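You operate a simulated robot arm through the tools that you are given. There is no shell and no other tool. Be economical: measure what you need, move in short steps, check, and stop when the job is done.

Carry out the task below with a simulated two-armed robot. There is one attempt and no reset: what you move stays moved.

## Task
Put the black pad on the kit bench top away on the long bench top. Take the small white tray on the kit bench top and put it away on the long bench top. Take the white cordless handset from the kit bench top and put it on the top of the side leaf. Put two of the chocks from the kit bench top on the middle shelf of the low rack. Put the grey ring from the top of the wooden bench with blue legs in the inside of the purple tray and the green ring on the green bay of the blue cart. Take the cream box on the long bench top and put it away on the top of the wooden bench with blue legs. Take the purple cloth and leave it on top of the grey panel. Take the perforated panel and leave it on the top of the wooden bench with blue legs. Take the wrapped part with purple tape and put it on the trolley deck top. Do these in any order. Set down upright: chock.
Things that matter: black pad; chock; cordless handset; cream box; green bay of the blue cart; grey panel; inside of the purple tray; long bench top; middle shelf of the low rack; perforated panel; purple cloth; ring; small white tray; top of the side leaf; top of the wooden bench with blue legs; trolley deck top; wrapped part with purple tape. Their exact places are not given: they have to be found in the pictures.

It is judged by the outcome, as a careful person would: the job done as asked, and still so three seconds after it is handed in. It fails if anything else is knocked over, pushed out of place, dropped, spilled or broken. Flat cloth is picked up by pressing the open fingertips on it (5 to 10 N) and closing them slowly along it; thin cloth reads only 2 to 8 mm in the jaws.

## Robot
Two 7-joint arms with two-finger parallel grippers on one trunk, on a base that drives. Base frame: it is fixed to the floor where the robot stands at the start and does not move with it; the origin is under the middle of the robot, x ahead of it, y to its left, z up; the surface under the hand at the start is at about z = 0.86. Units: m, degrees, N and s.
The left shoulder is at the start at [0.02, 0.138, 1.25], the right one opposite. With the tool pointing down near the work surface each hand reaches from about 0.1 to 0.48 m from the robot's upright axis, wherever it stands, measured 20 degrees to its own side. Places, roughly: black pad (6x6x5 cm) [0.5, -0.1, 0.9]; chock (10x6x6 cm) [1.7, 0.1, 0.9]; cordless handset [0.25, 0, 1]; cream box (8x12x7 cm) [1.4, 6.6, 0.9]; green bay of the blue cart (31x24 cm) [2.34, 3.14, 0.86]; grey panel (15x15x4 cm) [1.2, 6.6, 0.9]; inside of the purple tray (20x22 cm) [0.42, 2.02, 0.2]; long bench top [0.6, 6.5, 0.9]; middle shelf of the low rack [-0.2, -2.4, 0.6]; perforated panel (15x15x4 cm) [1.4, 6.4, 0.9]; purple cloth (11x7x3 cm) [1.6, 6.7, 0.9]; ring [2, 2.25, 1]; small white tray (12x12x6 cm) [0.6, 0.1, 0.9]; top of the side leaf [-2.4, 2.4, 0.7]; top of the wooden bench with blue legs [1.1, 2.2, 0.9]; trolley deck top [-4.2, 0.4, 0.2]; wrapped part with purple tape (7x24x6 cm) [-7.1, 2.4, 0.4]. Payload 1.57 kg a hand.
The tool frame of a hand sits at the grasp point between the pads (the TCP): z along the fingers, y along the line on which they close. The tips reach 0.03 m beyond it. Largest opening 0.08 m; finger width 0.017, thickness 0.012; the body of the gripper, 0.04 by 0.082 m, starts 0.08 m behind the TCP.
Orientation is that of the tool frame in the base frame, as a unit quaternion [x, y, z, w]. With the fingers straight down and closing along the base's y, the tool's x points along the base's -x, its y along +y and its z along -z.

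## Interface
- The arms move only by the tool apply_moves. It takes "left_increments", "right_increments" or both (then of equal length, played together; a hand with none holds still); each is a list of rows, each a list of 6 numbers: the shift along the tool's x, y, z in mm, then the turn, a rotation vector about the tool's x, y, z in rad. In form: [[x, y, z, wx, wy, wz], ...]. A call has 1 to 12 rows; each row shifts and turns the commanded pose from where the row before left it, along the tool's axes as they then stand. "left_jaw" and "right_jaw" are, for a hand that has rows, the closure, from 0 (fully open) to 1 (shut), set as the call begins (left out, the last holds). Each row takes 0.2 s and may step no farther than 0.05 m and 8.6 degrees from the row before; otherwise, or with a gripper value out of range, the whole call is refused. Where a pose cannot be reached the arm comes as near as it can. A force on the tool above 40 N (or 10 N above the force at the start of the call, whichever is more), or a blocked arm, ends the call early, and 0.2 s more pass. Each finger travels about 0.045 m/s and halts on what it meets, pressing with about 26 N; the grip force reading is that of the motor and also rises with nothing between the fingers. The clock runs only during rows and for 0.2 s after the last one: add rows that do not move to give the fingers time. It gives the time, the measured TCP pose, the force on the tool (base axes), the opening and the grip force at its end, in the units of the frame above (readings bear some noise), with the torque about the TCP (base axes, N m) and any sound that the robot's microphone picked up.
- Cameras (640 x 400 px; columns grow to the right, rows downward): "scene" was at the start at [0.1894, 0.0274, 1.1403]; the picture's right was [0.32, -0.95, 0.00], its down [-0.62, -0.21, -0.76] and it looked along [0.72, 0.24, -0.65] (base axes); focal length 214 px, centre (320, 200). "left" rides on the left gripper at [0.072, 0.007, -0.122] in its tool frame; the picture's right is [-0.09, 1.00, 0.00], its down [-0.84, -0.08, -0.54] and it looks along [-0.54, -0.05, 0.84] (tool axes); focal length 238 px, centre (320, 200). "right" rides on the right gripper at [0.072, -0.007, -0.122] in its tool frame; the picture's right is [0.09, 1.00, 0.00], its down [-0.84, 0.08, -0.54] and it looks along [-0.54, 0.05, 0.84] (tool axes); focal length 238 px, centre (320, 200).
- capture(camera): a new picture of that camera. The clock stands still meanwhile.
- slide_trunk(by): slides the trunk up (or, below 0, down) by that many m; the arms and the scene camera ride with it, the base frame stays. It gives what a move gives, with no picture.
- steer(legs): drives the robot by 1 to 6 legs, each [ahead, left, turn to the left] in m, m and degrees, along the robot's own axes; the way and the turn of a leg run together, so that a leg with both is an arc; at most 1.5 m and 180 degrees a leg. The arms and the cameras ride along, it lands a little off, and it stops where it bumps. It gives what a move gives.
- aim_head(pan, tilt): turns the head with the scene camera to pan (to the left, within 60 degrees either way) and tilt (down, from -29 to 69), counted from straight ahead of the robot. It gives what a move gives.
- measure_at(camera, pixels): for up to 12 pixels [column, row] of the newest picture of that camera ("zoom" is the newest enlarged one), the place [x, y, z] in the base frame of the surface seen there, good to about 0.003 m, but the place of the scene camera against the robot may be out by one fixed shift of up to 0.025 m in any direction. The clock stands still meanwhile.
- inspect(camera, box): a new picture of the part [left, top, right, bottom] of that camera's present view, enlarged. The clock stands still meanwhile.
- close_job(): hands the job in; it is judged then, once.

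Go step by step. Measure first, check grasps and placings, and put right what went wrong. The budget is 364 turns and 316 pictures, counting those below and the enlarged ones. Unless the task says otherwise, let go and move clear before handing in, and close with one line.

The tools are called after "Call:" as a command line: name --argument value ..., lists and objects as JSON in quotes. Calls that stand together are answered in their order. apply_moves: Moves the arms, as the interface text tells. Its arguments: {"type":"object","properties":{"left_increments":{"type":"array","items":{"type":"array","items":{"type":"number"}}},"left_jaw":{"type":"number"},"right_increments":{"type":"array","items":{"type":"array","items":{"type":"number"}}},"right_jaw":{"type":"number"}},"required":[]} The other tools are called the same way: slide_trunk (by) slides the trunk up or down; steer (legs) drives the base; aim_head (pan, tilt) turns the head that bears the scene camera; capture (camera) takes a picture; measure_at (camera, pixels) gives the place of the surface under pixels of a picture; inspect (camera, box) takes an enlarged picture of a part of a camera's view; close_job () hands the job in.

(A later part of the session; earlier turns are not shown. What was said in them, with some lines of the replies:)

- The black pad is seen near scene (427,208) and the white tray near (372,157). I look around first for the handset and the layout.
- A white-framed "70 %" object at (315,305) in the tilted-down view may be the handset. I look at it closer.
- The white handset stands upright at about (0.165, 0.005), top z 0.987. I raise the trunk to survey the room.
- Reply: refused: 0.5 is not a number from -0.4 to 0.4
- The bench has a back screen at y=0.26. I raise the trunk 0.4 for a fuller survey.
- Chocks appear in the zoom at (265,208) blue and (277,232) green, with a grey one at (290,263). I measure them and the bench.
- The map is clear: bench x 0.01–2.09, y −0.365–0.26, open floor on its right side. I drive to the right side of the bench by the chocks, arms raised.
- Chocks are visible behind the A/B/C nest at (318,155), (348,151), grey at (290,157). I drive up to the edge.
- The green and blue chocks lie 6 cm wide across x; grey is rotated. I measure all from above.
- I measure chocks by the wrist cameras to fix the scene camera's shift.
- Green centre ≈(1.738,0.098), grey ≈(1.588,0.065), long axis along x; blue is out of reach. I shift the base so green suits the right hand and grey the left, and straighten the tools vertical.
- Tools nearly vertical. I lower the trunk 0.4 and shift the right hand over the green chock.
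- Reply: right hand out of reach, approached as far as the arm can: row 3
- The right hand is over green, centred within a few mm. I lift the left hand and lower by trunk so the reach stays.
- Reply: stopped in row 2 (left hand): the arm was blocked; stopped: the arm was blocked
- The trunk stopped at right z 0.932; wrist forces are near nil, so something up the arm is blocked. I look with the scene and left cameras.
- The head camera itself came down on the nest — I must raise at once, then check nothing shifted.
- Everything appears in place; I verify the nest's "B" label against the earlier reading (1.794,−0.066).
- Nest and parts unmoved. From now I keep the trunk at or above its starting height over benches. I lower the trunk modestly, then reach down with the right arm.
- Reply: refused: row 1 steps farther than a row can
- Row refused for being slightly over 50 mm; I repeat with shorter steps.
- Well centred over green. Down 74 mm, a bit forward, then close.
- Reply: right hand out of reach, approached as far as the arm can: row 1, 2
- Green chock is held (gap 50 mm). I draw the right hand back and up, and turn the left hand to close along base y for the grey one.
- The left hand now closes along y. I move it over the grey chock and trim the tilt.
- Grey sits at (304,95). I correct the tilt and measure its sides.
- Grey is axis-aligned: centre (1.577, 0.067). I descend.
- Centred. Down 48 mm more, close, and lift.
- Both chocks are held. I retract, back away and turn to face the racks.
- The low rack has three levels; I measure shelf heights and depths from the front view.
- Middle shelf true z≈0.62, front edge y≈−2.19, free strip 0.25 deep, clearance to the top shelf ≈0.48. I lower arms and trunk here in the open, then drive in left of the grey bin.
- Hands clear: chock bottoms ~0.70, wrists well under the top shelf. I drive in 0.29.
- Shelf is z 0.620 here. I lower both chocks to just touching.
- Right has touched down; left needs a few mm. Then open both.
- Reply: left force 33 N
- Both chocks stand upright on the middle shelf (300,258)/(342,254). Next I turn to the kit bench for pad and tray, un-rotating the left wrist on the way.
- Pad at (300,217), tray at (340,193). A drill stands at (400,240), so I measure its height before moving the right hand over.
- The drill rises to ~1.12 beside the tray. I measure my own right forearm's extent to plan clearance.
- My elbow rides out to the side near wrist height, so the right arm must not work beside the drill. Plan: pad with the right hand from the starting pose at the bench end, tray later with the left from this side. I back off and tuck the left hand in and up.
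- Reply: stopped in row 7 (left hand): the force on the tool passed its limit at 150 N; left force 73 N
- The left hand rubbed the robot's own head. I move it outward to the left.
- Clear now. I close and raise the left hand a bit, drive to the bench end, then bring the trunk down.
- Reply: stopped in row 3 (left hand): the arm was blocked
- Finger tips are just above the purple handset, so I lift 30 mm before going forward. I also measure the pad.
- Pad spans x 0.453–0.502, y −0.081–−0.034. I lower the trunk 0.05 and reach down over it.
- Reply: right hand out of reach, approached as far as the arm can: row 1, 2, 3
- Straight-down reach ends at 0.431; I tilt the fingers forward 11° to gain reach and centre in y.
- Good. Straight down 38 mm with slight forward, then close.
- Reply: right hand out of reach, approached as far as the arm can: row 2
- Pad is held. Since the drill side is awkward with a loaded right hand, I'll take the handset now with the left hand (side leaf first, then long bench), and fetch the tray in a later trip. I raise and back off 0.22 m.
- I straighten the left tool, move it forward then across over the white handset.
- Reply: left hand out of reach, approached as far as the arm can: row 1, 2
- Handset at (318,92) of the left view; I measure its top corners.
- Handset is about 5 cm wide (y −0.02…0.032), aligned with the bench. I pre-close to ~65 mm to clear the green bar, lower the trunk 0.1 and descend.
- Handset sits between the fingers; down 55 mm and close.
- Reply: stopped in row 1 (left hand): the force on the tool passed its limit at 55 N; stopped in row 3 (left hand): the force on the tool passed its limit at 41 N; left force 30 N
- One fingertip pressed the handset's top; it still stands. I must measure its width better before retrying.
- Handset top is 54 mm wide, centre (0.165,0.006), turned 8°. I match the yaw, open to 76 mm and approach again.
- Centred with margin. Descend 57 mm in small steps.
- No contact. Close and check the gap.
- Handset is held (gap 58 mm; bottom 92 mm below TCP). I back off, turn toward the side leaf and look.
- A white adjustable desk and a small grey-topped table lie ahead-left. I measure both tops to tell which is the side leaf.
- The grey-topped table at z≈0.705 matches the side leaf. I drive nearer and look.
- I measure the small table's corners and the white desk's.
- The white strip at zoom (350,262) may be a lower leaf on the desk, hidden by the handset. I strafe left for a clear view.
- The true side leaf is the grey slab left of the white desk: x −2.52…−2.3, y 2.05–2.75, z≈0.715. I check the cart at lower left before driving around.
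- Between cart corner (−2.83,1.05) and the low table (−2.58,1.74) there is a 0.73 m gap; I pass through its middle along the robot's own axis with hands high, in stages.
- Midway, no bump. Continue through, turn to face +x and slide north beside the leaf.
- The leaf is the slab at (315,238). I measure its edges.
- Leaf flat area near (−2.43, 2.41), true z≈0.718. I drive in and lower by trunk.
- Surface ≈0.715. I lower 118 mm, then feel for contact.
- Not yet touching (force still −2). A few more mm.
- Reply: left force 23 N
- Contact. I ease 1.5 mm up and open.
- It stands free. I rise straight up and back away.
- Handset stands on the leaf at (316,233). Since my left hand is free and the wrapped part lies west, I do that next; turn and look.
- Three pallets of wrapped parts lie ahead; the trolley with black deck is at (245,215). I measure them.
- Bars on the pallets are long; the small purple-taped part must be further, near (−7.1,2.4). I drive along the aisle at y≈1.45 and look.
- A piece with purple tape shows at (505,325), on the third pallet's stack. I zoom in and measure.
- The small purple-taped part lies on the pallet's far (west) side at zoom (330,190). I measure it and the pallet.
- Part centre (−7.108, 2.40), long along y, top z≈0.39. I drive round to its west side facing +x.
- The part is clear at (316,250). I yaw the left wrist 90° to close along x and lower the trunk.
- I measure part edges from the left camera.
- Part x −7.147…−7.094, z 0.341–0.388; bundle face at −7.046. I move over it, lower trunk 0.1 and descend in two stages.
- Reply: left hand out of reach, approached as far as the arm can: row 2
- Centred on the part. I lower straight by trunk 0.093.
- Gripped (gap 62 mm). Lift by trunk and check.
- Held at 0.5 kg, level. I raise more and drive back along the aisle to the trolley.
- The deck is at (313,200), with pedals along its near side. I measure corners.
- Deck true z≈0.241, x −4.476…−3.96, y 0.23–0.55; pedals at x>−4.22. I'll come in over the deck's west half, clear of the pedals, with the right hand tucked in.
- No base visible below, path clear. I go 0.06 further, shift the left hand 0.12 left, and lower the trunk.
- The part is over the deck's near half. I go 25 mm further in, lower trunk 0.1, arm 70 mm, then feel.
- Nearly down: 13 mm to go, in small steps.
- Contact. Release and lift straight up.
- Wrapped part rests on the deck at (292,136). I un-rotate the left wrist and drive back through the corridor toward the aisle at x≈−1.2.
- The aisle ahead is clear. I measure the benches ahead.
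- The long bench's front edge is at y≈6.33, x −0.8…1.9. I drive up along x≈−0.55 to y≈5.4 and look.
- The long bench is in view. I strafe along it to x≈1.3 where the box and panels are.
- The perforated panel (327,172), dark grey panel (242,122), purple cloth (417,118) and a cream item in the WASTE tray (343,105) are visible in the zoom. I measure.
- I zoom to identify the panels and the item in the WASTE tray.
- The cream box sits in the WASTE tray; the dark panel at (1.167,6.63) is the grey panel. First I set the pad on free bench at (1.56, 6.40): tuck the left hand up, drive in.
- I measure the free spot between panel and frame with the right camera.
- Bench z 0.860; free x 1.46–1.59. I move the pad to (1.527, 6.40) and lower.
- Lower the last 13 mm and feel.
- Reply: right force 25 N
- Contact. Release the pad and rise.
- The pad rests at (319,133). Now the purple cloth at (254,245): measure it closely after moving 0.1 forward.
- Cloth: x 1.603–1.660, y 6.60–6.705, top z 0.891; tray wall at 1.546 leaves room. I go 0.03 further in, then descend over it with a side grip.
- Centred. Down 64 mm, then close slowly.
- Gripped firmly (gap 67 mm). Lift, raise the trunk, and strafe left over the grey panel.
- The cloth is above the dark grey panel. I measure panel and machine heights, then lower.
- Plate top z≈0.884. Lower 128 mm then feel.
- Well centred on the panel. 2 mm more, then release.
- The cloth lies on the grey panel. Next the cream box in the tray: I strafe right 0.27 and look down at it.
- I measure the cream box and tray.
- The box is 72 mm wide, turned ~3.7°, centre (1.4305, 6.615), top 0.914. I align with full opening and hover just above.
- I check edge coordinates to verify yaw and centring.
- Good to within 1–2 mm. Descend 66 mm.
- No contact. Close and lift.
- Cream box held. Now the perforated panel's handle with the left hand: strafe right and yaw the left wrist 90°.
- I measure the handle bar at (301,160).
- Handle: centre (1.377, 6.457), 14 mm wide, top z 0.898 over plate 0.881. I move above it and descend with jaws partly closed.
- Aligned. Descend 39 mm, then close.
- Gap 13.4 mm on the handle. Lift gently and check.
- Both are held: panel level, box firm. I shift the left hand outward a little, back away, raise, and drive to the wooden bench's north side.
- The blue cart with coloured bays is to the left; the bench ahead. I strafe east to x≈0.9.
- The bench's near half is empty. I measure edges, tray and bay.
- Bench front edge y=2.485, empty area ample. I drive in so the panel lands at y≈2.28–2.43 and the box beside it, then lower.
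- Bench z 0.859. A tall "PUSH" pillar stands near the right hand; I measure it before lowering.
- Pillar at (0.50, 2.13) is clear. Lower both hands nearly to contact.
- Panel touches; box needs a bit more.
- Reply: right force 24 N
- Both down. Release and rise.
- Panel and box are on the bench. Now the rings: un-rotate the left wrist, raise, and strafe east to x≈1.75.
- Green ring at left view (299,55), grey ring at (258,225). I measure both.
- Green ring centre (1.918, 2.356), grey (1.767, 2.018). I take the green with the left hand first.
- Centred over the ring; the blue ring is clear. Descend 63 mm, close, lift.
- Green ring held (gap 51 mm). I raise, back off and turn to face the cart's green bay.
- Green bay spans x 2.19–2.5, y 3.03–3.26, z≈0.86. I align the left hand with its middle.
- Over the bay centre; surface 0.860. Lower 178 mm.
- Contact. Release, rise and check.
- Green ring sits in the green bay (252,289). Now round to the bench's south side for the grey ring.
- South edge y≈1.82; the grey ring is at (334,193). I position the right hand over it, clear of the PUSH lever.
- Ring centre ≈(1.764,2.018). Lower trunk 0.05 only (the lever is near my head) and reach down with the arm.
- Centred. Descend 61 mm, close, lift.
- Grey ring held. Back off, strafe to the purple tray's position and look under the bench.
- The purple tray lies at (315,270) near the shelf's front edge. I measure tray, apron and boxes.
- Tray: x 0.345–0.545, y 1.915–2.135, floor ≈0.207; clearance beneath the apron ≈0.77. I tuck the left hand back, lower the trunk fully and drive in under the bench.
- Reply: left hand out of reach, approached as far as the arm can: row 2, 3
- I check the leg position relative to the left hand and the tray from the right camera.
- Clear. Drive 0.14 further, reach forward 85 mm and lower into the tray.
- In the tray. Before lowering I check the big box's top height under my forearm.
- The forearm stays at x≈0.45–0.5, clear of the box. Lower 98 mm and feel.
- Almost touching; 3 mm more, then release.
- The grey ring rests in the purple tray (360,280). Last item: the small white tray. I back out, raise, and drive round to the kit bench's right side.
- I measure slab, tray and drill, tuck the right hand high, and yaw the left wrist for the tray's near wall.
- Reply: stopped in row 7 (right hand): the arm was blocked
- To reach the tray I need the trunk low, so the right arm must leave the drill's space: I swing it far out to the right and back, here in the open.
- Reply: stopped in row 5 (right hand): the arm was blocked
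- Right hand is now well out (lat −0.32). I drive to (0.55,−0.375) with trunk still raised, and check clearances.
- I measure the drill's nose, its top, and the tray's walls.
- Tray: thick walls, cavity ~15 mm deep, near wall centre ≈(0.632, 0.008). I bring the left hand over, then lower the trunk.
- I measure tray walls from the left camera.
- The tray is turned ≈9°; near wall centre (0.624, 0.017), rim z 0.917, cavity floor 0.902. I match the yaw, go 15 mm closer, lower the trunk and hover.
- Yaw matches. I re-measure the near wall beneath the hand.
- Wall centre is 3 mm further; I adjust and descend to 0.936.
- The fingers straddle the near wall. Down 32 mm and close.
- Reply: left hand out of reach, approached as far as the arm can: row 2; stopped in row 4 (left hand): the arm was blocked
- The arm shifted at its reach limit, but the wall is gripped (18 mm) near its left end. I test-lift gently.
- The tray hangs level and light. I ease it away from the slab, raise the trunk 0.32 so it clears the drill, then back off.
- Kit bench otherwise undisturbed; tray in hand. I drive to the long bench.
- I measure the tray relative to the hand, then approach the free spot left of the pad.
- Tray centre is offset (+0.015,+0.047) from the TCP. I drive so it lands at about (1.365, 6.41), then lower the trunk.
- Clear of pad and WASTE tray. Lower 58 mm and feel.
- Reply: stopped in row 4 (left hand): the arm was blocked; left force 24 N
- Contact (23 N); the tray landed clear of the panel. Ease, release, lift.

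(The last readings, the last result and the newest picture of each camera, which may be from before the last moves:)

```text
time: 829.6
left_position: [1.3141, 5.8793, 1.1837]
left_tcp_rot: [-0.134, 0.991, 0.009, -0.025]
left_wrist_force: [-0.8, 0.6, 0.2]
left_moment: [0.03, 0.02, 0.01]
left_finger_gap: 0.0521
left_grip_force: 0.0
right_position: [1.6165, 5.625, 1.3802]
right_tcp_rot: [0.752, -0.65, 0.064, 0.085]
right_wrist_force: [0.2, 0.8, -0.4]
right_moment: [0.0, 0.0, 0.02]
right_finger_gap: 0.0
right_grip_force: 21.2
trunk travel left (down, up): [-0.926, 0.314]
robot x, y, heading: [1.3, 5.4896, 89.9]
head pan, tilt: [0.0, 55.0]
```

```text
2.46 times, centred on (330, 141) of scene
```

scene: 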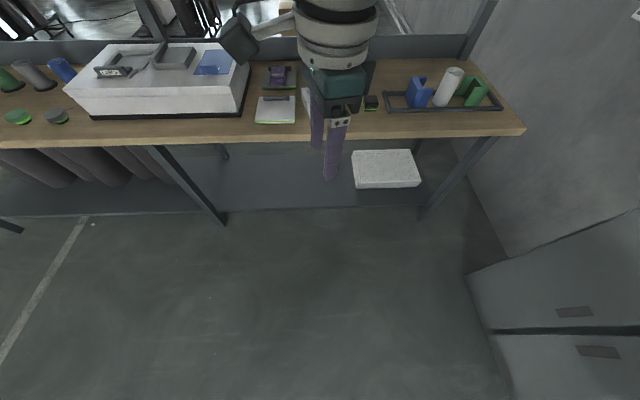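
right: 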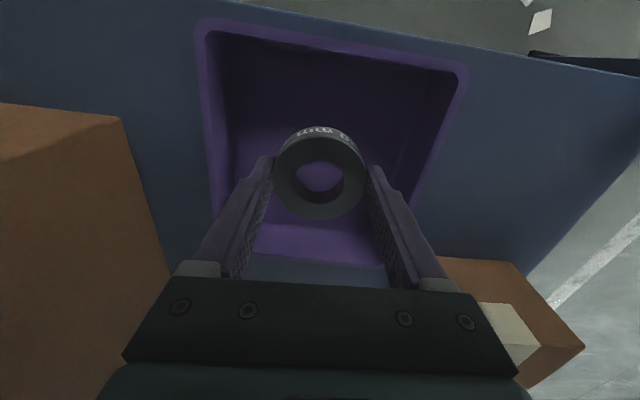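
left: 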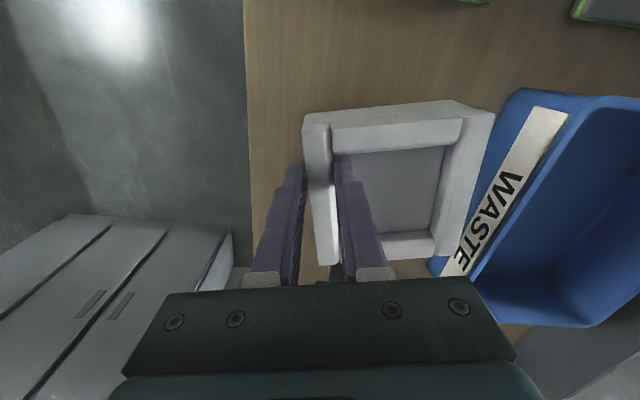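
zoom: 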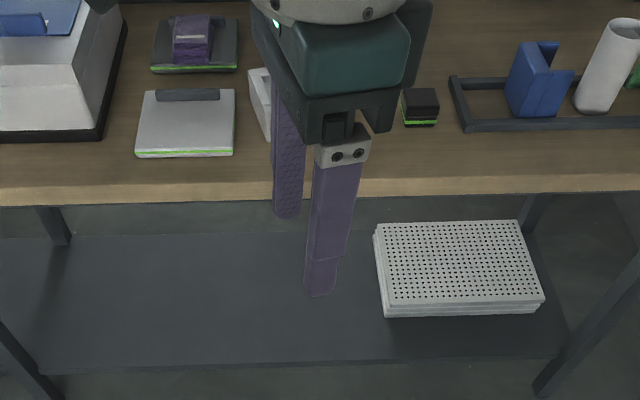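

The hand hides the tray; I check from a shifted viewpoint.

Call:
steer --legs '[[0, 0.35, 0]]'

Call:
aim_head --pan -20 --tilt 40

Call:
inspect --camera "scene" --box '[180, 80, 480, 268]'

```text
time: 831.9
left_position: [0.966, 5.8793, 1.1857]
left_tcp_rot: [-0.137, 0.99, 0.008, -0.025]
left_wrist_force: [-0.7, 1.0, -0.9]
left_moment: [0.02, -0.01, 0.02]
left_finger_gap: 0.0521
left_grip_force: 0.1
right_position: [1.2691, 5.6253, 1.3802]
right_tcp_rot: [0.753, -0.649, 0.065, 0.086]
right_wrist_force: [-0.6, 0.4, 0.1]
right_moment: [-0.01, 0.03, 0.02]
right_finger_gap: 0.0002
right_grip_force: 21.3
trunk travel left (down, up): [-0.926, 0.314]
robot x, y, heading: [0.9527, 5.4887, 90.2]
head pan, tilt: [0.0, 55.0]
```

```text
time: 832.7
left_position: [0.968, 5.8788, 1.1848]
left_tcp_rot: [-0.135, 0.991, 0.007, -0.025]
left_wrist_force: [-0.4, -0.1, -0.2]
left_moment: [0.0, -0.02, -0.01]
left_finger_gap: 0.0518
left_grip_force: 0.1
right_position: [1.2698, 5.6244, 1.3803]
right_tcp_rot: [0.753, -0.649, 0.064, 0.085]
right_wrist_force: [-0.3, -0.4, -0.3]
right_moment: [-0.01, 0.04, 0.02]
right_finger_gap: 0.0002
right_grip_force: 21.0
trunk travel left (down, up): [-0.926, 0.314]
robot x, y, heading: [0.9563, 5.4865, 90.5]
head pan, tilt: [-20.0, 40.0]
```

```text
2.13 times, centred on (330, 174) of scene
```

zoom: 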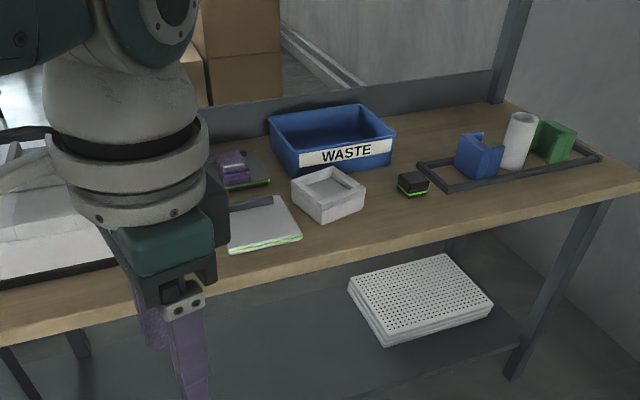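

Everything checks out: the tray and pad stand on the long bench and the cloth lies on the grey panel. The earlier items were checked in place when I set them down, and both hands are clear, so I hand in.

Call:
close_job

```text
The job is handed in.
```

All the requested items are in their places, both hands are clear, and the job is handed in.
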